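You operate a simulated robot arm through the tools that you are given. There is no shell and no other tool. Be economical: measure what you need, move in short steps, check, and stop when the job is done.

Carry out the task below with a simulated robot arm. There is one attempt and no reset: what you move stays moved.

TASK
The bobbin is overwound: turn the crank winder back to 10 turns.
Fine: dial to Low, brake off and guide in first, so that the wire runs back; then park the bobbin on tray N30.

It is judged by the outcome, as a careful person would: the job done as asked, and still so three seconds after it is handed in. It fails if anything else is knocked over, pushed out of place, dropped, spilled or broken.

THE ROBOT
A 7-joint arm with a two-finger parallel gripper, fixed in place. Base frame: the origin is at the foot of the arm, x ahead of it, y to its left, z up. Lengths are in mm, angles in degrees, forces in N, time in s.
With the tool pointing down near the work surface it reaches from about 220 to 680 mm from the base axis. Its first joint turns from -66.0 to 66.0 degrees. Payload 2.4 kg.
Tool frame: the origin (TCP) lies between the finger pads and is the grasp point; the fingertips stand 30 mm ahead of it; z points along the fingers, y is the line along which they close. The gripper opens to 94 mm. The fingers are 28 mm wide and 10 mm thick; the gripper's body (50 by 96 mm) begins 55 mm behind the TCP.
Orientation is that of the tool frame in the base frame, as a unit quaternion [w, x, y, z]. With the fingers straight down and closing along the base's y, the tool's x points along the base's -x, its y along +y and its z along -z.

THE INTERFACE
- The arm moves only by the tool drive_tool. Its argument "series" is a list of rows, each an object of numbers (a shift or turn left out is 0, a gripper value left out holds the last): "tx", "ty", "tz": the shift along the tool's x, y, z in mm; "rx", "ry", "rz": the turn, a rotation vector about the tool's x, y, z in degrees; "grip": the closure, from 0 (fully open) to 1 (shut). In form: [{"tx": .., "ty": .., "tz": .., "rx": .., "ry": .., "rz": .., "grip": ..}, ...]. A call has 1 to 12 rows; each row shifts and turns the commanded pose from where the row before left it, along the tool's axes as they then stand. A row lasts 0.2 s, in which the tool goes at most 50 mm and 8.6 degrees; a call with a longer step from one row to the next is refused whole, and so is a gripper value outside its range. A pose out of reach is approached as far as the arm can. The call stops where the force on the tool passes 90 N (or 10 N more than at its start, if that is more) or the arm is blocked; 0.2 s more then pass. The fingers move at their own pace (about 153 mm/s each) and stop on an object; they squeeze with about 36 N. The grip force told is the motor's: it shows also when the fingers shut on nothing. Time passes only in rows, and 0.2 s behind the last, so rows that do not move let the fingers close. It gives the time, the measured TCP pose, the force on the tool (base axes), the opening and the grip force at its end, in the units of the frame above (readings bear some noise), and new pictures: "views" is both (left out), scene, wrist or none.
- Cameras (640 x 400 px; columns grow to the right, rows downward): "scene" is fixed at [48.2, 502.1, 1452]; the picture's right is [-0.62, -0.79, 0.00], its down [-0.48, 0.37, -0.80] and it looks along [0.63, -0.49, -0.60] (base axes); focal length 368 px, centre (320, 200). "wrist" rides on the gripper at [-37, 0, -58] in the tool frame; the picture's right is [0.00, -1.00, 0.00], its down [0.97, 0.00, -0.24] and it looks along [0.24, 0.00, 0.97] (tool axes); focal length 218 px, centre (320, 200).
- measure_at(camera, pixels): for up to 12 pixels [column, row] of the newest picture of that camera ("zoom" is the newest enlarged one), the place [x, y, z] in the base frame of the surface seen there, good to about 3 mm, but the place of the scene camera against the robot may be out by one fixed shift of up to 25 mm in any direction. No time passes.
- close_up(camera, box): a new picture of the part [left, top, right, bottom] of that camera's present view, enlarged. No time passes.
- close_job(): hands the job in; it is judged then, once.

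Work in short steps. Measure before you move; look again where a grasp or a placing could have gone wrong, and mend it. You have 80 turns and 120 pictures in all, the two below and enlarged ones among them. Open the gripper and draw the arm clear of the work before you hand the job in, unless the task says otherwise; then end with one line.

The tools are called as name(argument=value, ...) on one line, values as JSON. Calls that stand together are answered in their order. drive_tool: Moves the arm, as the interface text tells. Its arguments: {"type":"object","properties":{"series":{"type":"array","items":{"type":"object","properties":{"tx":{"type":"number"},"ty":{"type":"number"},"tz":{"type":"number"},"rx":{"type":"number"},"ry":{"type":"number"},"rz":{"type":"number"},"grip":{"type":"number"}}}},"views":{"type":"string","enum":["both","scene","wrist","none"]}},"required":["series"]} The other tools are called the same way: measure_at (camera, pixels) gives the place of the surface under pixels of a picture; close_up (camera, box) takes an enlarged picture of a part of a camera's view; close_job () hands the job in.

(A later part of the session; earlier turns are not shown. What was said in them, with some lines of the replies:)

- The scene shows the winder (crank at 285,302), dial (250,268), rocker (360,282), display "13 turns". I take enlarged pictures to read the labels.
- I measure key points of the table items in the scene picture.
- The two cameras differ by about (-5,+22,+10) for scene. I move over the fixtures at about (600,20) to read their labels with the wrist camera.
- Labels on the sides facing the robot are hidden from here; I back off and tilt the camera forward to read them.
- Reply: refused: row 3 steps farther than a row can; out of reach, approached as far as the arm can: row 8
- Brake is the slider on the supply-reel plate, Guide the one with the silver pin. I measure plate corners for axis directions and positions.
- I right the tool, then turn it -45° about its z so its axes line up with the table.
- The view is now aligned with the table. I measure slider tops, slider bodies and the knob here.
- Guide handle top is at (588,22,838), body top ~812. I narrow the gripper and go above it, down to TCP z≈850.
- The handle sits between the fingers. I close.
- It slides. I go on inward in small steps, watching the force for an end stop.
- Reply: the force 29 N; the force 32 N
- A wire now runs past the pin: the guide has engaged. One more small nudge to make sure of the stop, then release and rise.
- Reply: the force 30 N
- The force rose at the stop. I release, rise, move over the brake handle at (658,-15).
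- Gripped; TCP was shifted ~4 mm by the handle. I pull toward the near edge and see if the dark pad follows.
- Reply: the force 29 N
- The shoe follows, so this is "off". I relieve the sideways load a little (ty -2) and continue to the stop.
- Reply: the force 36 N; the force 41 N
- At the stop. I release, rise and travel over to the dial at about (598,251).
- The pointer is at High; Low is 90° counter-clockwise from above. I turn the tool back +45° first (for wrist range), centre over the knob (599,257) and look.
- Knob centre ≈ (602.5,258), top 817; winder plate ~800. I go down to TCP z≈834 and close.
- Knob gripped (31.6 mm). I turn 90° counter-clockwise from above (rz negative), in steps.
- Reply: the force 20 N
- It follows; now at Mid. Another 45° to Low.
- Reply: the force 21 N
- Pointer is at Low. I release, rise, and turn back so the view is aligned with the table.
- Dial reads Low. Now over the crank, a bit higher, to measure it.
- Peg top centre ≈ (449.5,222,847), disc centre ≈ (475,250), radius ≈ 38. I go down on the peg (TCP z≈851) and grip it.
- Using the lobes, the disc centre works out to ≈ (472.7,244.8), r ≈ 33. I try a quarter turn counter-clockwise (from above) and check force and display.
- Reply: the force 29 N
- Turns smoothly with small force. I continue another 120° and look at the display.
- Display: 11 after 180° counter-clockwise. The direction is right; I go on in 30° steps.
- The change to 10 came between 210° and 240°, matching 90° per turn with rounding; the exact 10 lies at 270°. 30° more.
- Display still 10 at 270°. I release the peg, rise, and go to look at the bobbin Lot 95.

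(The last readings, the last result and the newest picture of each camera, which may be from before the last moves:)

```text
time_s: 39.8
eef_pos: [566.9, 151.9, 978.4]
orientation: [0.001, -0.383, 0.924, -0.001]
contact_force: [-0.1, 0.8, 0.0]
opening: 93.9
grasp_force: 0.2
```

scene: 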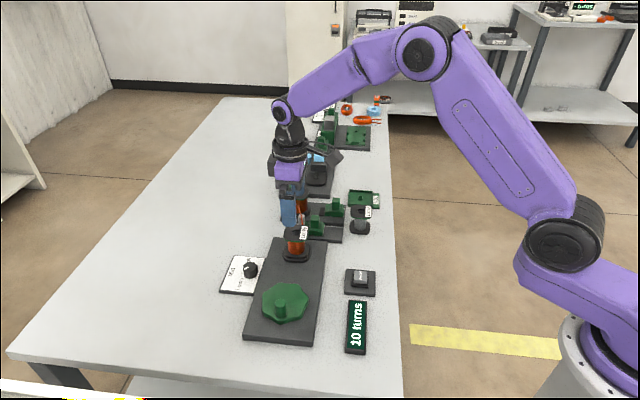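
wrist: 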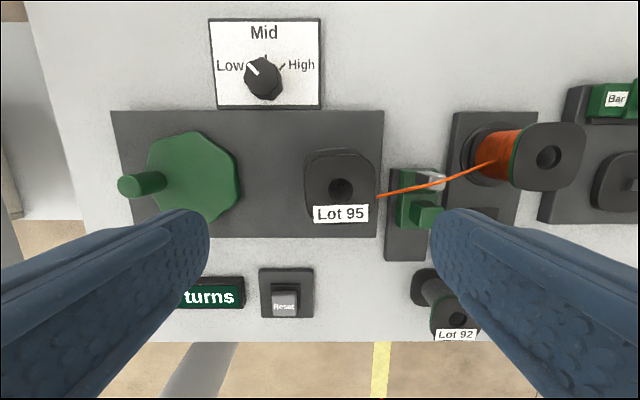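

measure_at(camera="wrist", pixels=[[308, 185], [374, 185], [322, 187], [361, 187], [341, 162], [341, 160], [341, 220], [341, 190], [320, 175]])

close_up(camera="wrist", box=[285, 135, 445, 245])

close_up(camera="scene", box=[270, 190, 400, 360])

```text
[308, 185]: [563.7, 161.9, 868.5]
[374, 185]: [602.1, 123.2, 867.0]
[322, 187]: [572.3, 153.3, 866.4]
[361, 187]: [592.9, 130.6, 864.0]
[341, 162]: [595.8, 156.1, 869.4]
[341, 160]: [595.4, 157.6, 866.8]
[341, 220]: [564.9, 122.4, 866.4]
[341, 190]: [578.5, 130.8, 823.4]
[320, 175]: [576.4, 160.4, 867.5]
```

```text
3.64 times, centred on (365, 190) of wrist
```

zoom: 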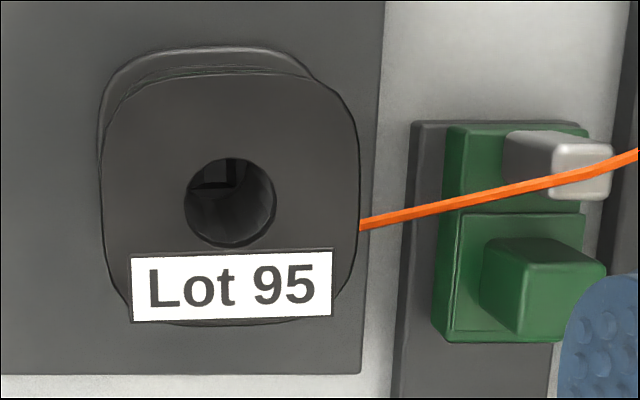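

```text
2.35 times, centred on (335, 275) of scene
```

zoom: 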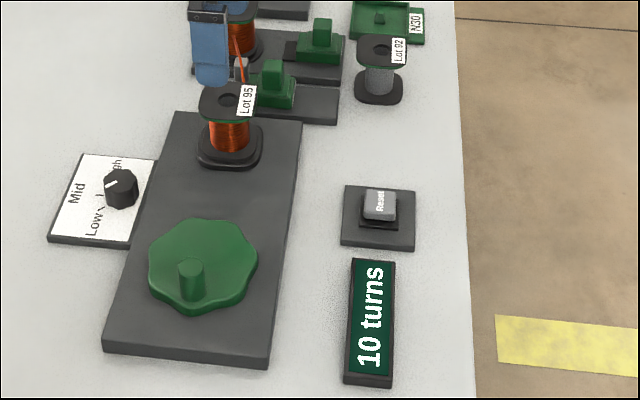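

Display 10, dial Low. The wire leaves the bobbin on its +v side, so I'll grip across the near/far flange sides instead: turn the tool +90°, centre (580,139).

drive_tool(series=[{"rz": 7.5}, {"rz": 7.5}, {"rz": 7.5}, {"rz": 7.5}, {"rz": 7.5}, {"rz": 7.5}, {"rz": 7.5}, {"rz": 7.5}, {"rz": 7.5}, {"rz": 7.5}, {"rz": 7.5}, {"rz": 7.5}], views="none")

```text
time_s: 42.4
eef_pos: [565.2, 151.4, 976.2]
orientation: [0.001, 0.384, 0.923, 0.0]
contact_force: [0.5, 0.1, -0.9]
opening: 94.1
grasp_force: 0.1
```

drive_tool(series=[{"tx": -19.2, "ty": 1.7}, {"tz": 35}, {"tz": 25}, {}])

```text
time_s: 43.4
eef_pos: [581.1, 139.1, 913.8]
orientation: [0.001, 0.384, 0.923, 0.0]
contact_force: [-0.9, -0.4, -0.2]
opening: 94.3
grasp_force: 0.0
```

scene: 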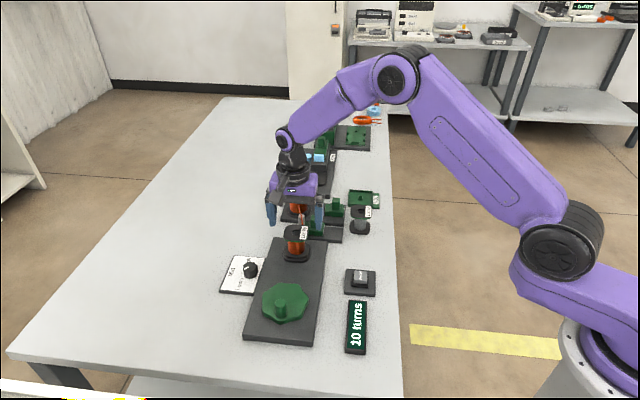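
wrist: 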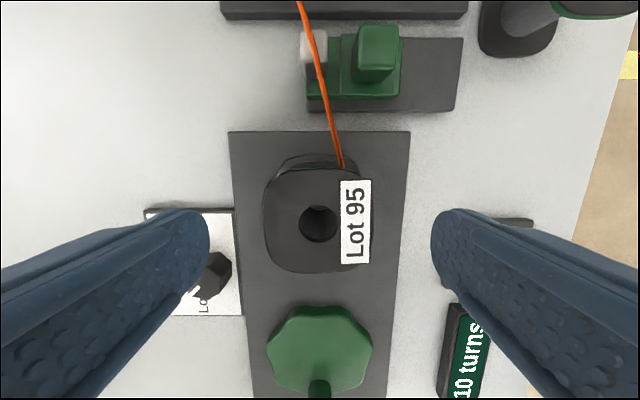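

measure_at(camera="wrist", pixels=[[266, 220], [370, 255], [318, 172], [318, 268], [318, 199], [318, 244], [295, 222], [340, 235]])

```text
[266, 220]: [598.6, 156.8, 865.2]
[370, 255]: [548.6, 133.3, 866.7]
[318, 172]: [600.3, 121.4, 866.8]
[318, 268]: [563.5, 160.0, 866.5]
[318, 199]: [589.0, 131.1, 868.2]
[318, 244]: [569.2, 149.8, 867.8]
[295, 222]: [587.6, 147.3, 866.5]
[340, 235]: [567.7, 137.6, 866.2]
```

Centre ≈ (580.5,140.5); well placed. I go down to TCP z≈849 and close.

drive_tool(series=[{"tx": 1, "tz": 35}, {"tz": 30}, {"grip": 1}, {}, {}])

```text
time_s: 44.6
eef_pos: [579.1, 142.2, 847.9]
orientation: [0.001, 0.383, 0.924, 0.0]
contact_force: [0.9, -0.1, 0.2]
opening: 58.9
grasp_force: 36.8
```

scene: 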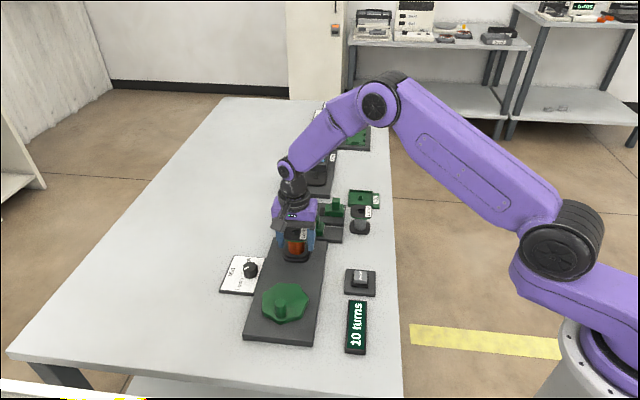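
wrist: 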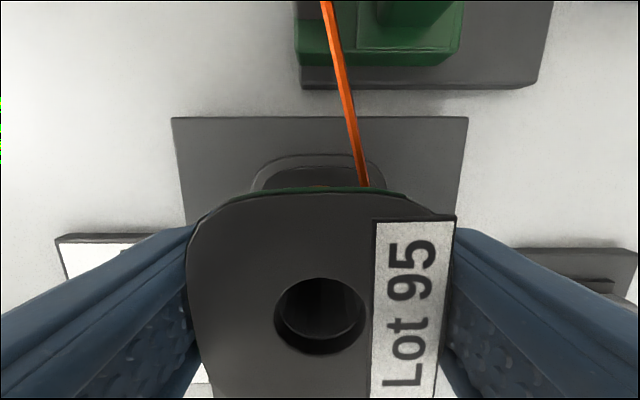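

Gripped at 58.9 mm. I lift slowly.

drive_tool(series=[{"tz": -10}, {"tz": -10}, {"tz": -10}, {"tz": -10}, {}])

```text
time_s: 45.8
eef_pos: [580.1, 139.7, 890.6]
orientation: [0.001, 0.383, 0.924, -0.001]
contact_force: [0.5, 0.1, -0.4]
opening: 59.3
grasp_force: 35.8
```

scene: 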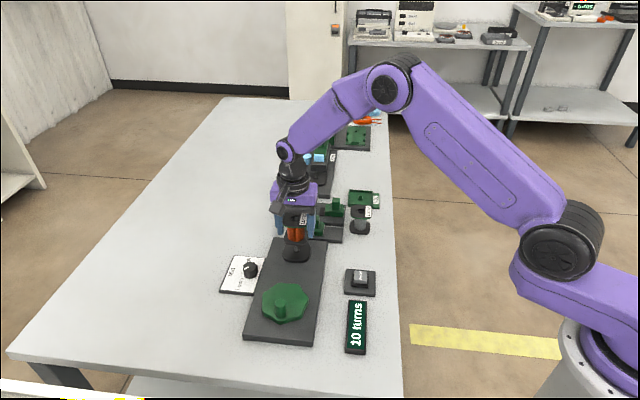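
wrist: 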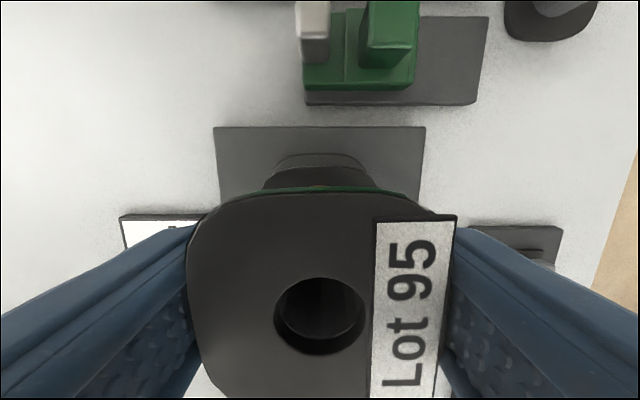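

Bobbin is up, display still 10. I rise to z≈950 and carry toward the tray, stopping short to measure it.

drive_tool(series=[{"tz": -30}, {"tz": -30}, {"tx": -12, "ty": -30}, {"tx": -25, "ty": -30}, {"tx": -25, "ty": -30}, {"tx": -25, "ty": -30}, {"tx": -23, "ty": -28}, {}])

```text
time_s: 47.6
eef_pos: [552.3, -42.2, 951.8]
orientation: [0.001, 0.382, 0.924, 0.001]
contact_force: [-0.4, -0.4, -1.4]
opening: 59.1
grasp_force: 36.3
```

scene: 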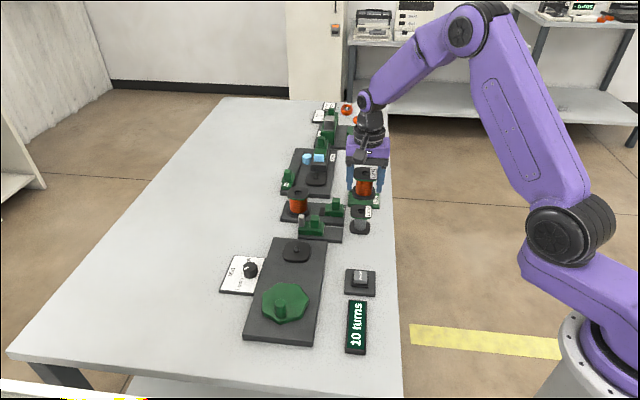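
wrist: 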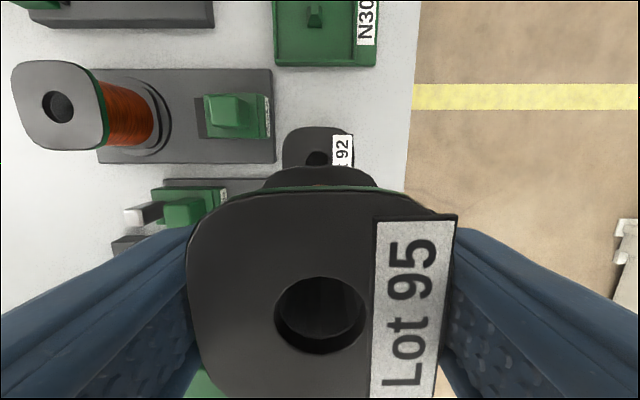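

drive_tool(series=[{"tx": -25}, {"tx": -15}, {}], views="wrist")

close_up(camera="wrist", box=[250, 0, 410, 110])

```text
time_s: 48.4
eef_pos: [580.4, -69.0, 951.0]
orientation: [0.0, 0.383, 0.924, 0.0]
contact_force: [0.1, 0.1, -0.7]
opening: 58.9
grasp_force: 36.0
```

wrist: 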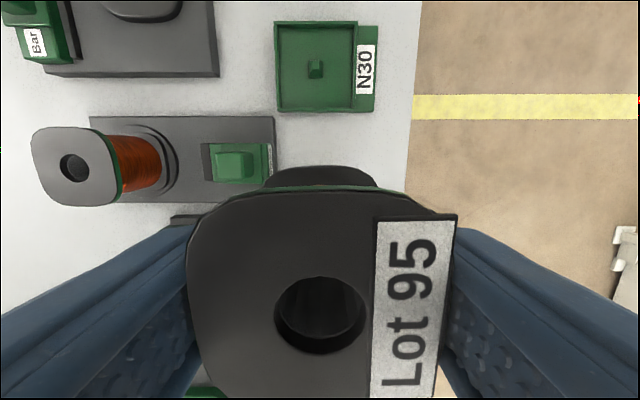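

```text
3.64 times, centred on (330, 55) of wrist
```

zoom: 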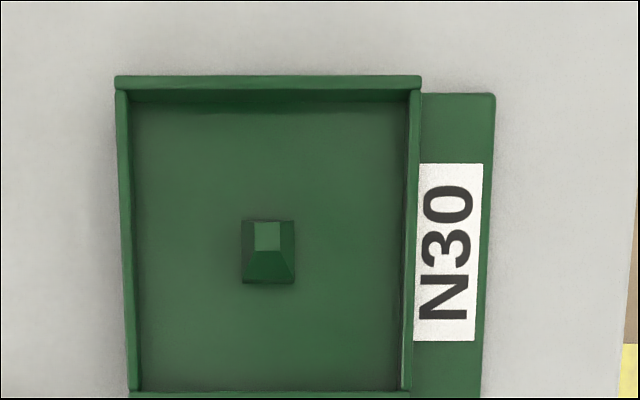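

measure_at(camera="zoom", pixels=[[268, 236], [268, 262], [122, 83], [415, 83], [135, 392], [405, 392], [250, 278], [290, 278], [200, 200], [415, 240], [125, 240], [266, 82]])

close_up(camera="wrist", box=[180, 160, 460, 400])

```text
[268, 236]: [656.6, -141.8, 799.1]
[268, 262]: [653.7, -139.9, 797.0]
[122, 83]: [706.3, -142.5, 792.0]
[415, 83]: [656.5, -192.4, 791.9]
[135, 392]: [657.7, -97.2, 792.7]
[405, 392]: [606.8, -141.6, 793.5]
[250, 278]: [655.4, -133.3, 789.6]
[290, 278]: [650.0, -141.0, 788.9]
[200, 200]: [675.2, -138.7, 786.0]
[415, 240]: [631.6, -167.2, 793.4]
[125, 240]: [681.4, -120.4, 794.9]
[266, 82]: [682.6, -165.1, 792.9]
```

```text
1.67 times, centred on (320, 280) of wrist
```

zoom: 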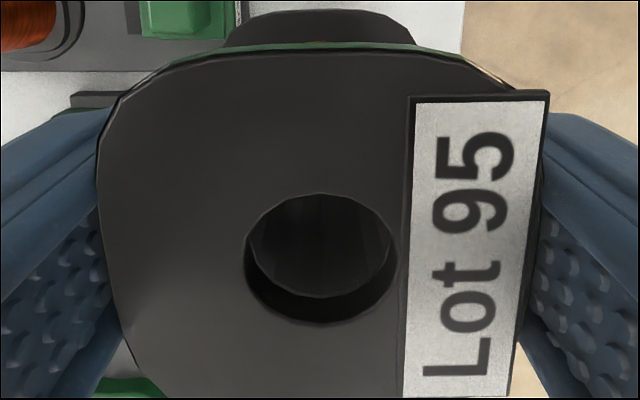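

measure_at(camera="zoom", pixels=[[320, 188], [320, 328], [238, 258], [403, 258], [320, 60], [108, 260], [400, 80]])

```text
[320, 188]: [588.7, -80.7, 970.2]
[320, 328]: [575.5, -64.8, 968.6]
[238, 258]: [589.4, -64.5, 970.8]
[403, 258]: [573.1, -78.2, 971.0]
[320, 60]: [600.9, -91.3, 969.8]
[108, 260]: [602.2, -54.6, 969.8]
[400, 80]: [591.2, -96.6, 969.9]
```

Tray centre/peg ≈ (656.5,-142.5); bobbin hole is offset (+1.3,-3) from the TCP. I go to TCP (655.2,-139.5) and descend to z≈860 first.

drive_tool(series=[{"tx": -35, "ty": 1}, {"tx": -35, "ty": 1}, {"tx": -32.7, "ty": 1}, {"tz": 35}, {"tz": 35}, {"tz": 20}, {}])

```text
time_s: 50.0
eef_pos: [656.2, -142.5, 860.8]
orientation: [0.001, 0.384, 0.923, 0.001]
contact_force: [0.0, 0.1, -1.8]
opening: 59.1
grasp_force: 36.0
```

scene: 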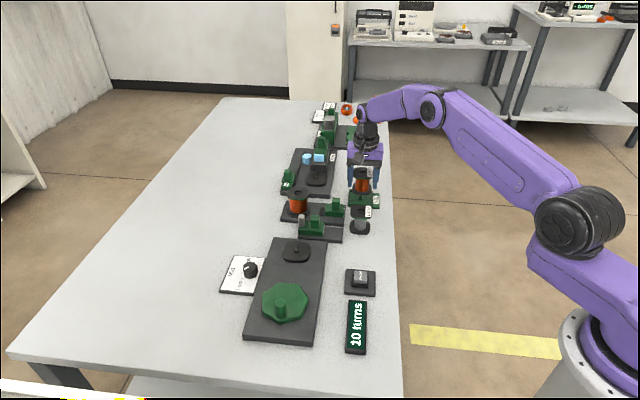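
wrist: 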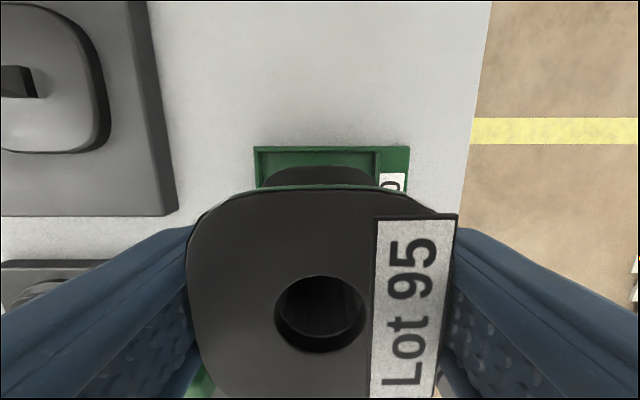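

Reading is ~2.5 mm too far along v; I correct (tx +2) and lower gently.

drive_tool(series=[{"tx": 2}, {"tz": 10}, {"tz": 8}, {"tz": 6}, {"tz": 5}, {}])

```text
time_s: 51.4
eef_pos: [654.4, -140.8, 832.1]
orientation: [0.001, 0.384, 0.923, 0.001]
contact_force: [-0.5, -0.4, -0.7]
opening: 59.0
grasp_force: 35.9
```

scene: 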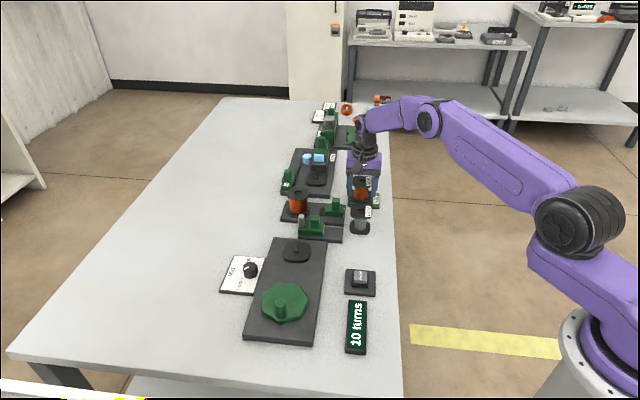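
wrist: 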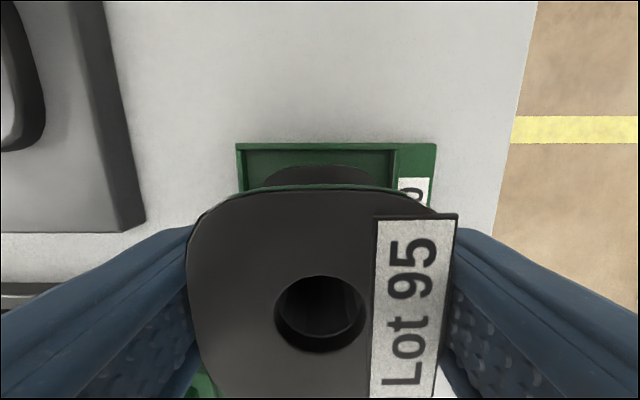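

drive_tool(series=[{"tz": 2}, {"tz": 2}, {"tz": 2}, {}], views="none")

drive_tool(series=[{"tz": 2}, {}], views="wrist")

```text
time_s: 52.4
eef_pos: [655.0, -140.6, 825.0]
orientation: [0.0, 0.383, 0.924, 0.001]
contact_force: [-0.9, 0.0, -0.1]
opening: 59.2
grasp_force: 35.9
```

```text
time_s: 53.0
eef_pos: [655.2, -140.0, 826.1]
orientation: [0.001, 0.383, 0.924, -0.001]
contact_force: [-7.7, 0.6, 21.3]
opening: 59.3
grasp_force: 35.8
```

wrist: 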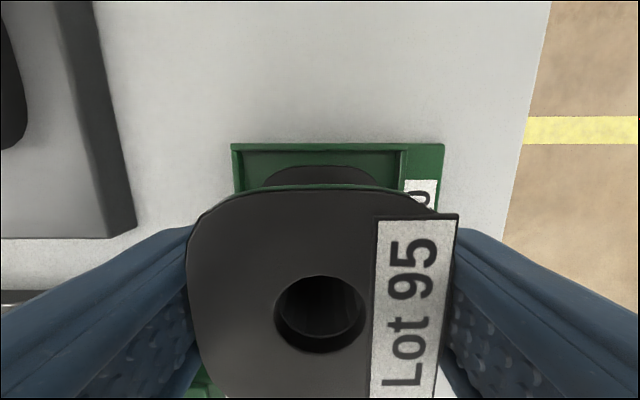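

Contact at the expected seated height (~825). I open and rise straight up.

drive_tool(series=[{"grip": 0.1}, {}, {"tz": -20}, {"tz": -40}, {"tz": -40}, {"tx": 40}, {"tx": 40}, {"tx": 40}, {}])

```text
time_s: 55.0
eef_pos: [571.2, -53.9, 923.5]
orientation: [0.0, 0.384, 0.923, 0.0]
contact_force: [-0.4, 0.0, -0.5]
opening: 84.8
grasp_force: 0.0
```

scene: 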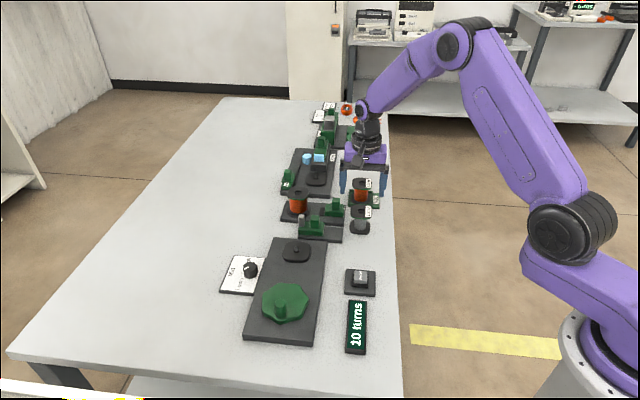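
wrist: 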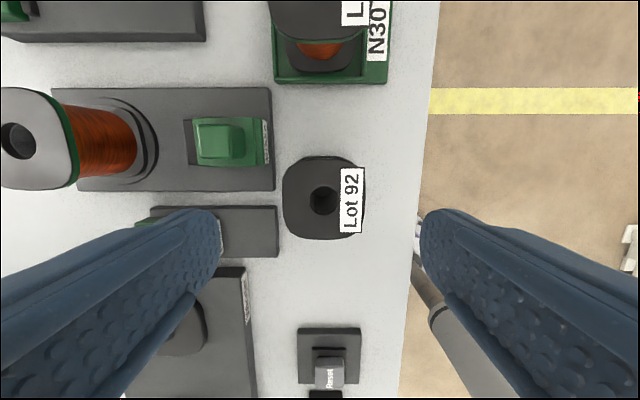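

Bobbin stands in the tray. I draw the arm up and back, and check all states with an enlarged view.

drive_tool(series=[{"tz": -45}, {"tz": -45}, {"ty": -45}, {"ty": -45}, {"ty": -30}, {}], views="both")

close_up(camera="scene", box=[270, 170, 400, 250])

close_up(camera="scene", box=[210, 230, 390, 360])

```text
time_s: 56.4
eef_pos: [485.2, -140.0, 1012.1]
orientation: [0.002, 0.383, 0.924, 0.0]
contact_force: [-0.4, 0.6, -0.6]
opening: 84.5
grasp_force: 0.0
```

scene: 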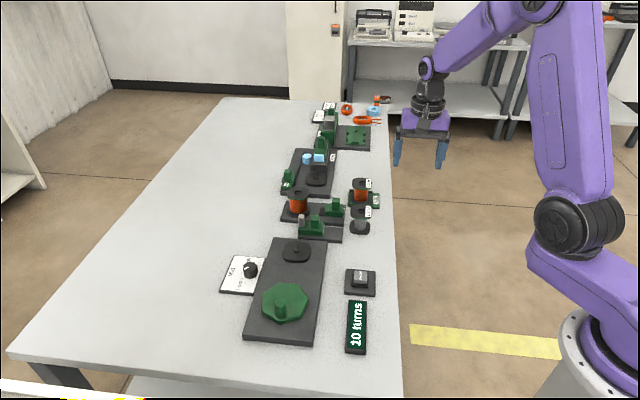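
wrist: 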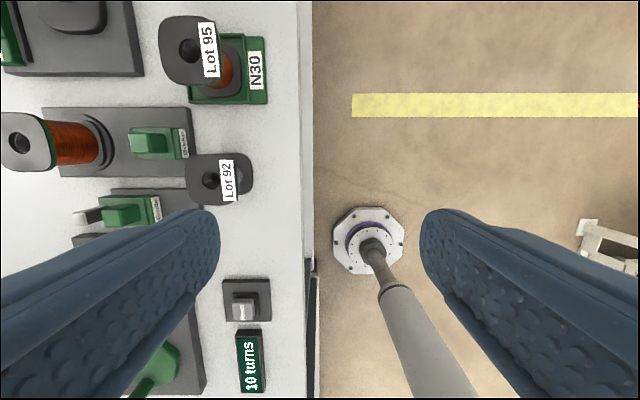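

```text
4.92 times, centred on (335, 210) of scene
```

zoom: 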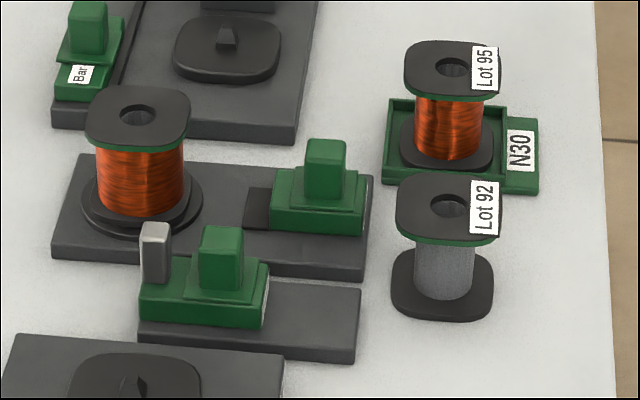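

```text
3.08 times, centred on (300, 295) of scene
```

zoom: 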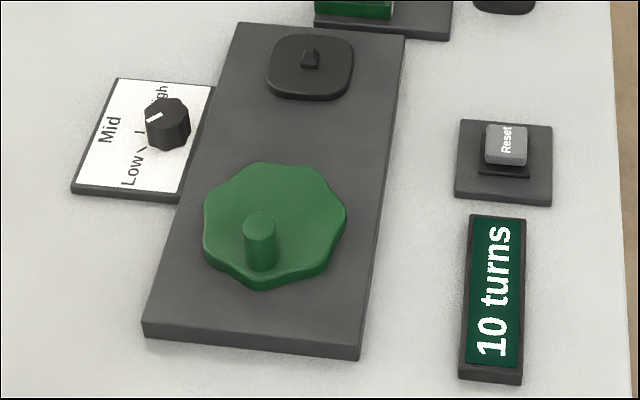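

All states look right; a quick check of the bobbin's top height for seating.

measure_at(camera="wrist", pixels=[[175, 30], [190, 75], [170, 55], [200, 30], [225, 190]])

```text
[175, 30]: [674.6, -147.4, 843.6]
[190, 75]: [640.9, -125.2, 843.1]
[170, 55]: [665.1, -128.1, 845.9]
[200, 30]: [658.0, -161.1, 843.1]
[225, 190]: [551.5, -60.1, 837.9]
```

The bobbin's top is level at about 844 mm, so it is seated on the tray floor. I hand the job in.

close_job()

```text
The job is handed in.
```

The winder now reads 10 turns, with the dial on Low, the brake off, the guide in, and bobbin Lot 95 parked on tray N30.
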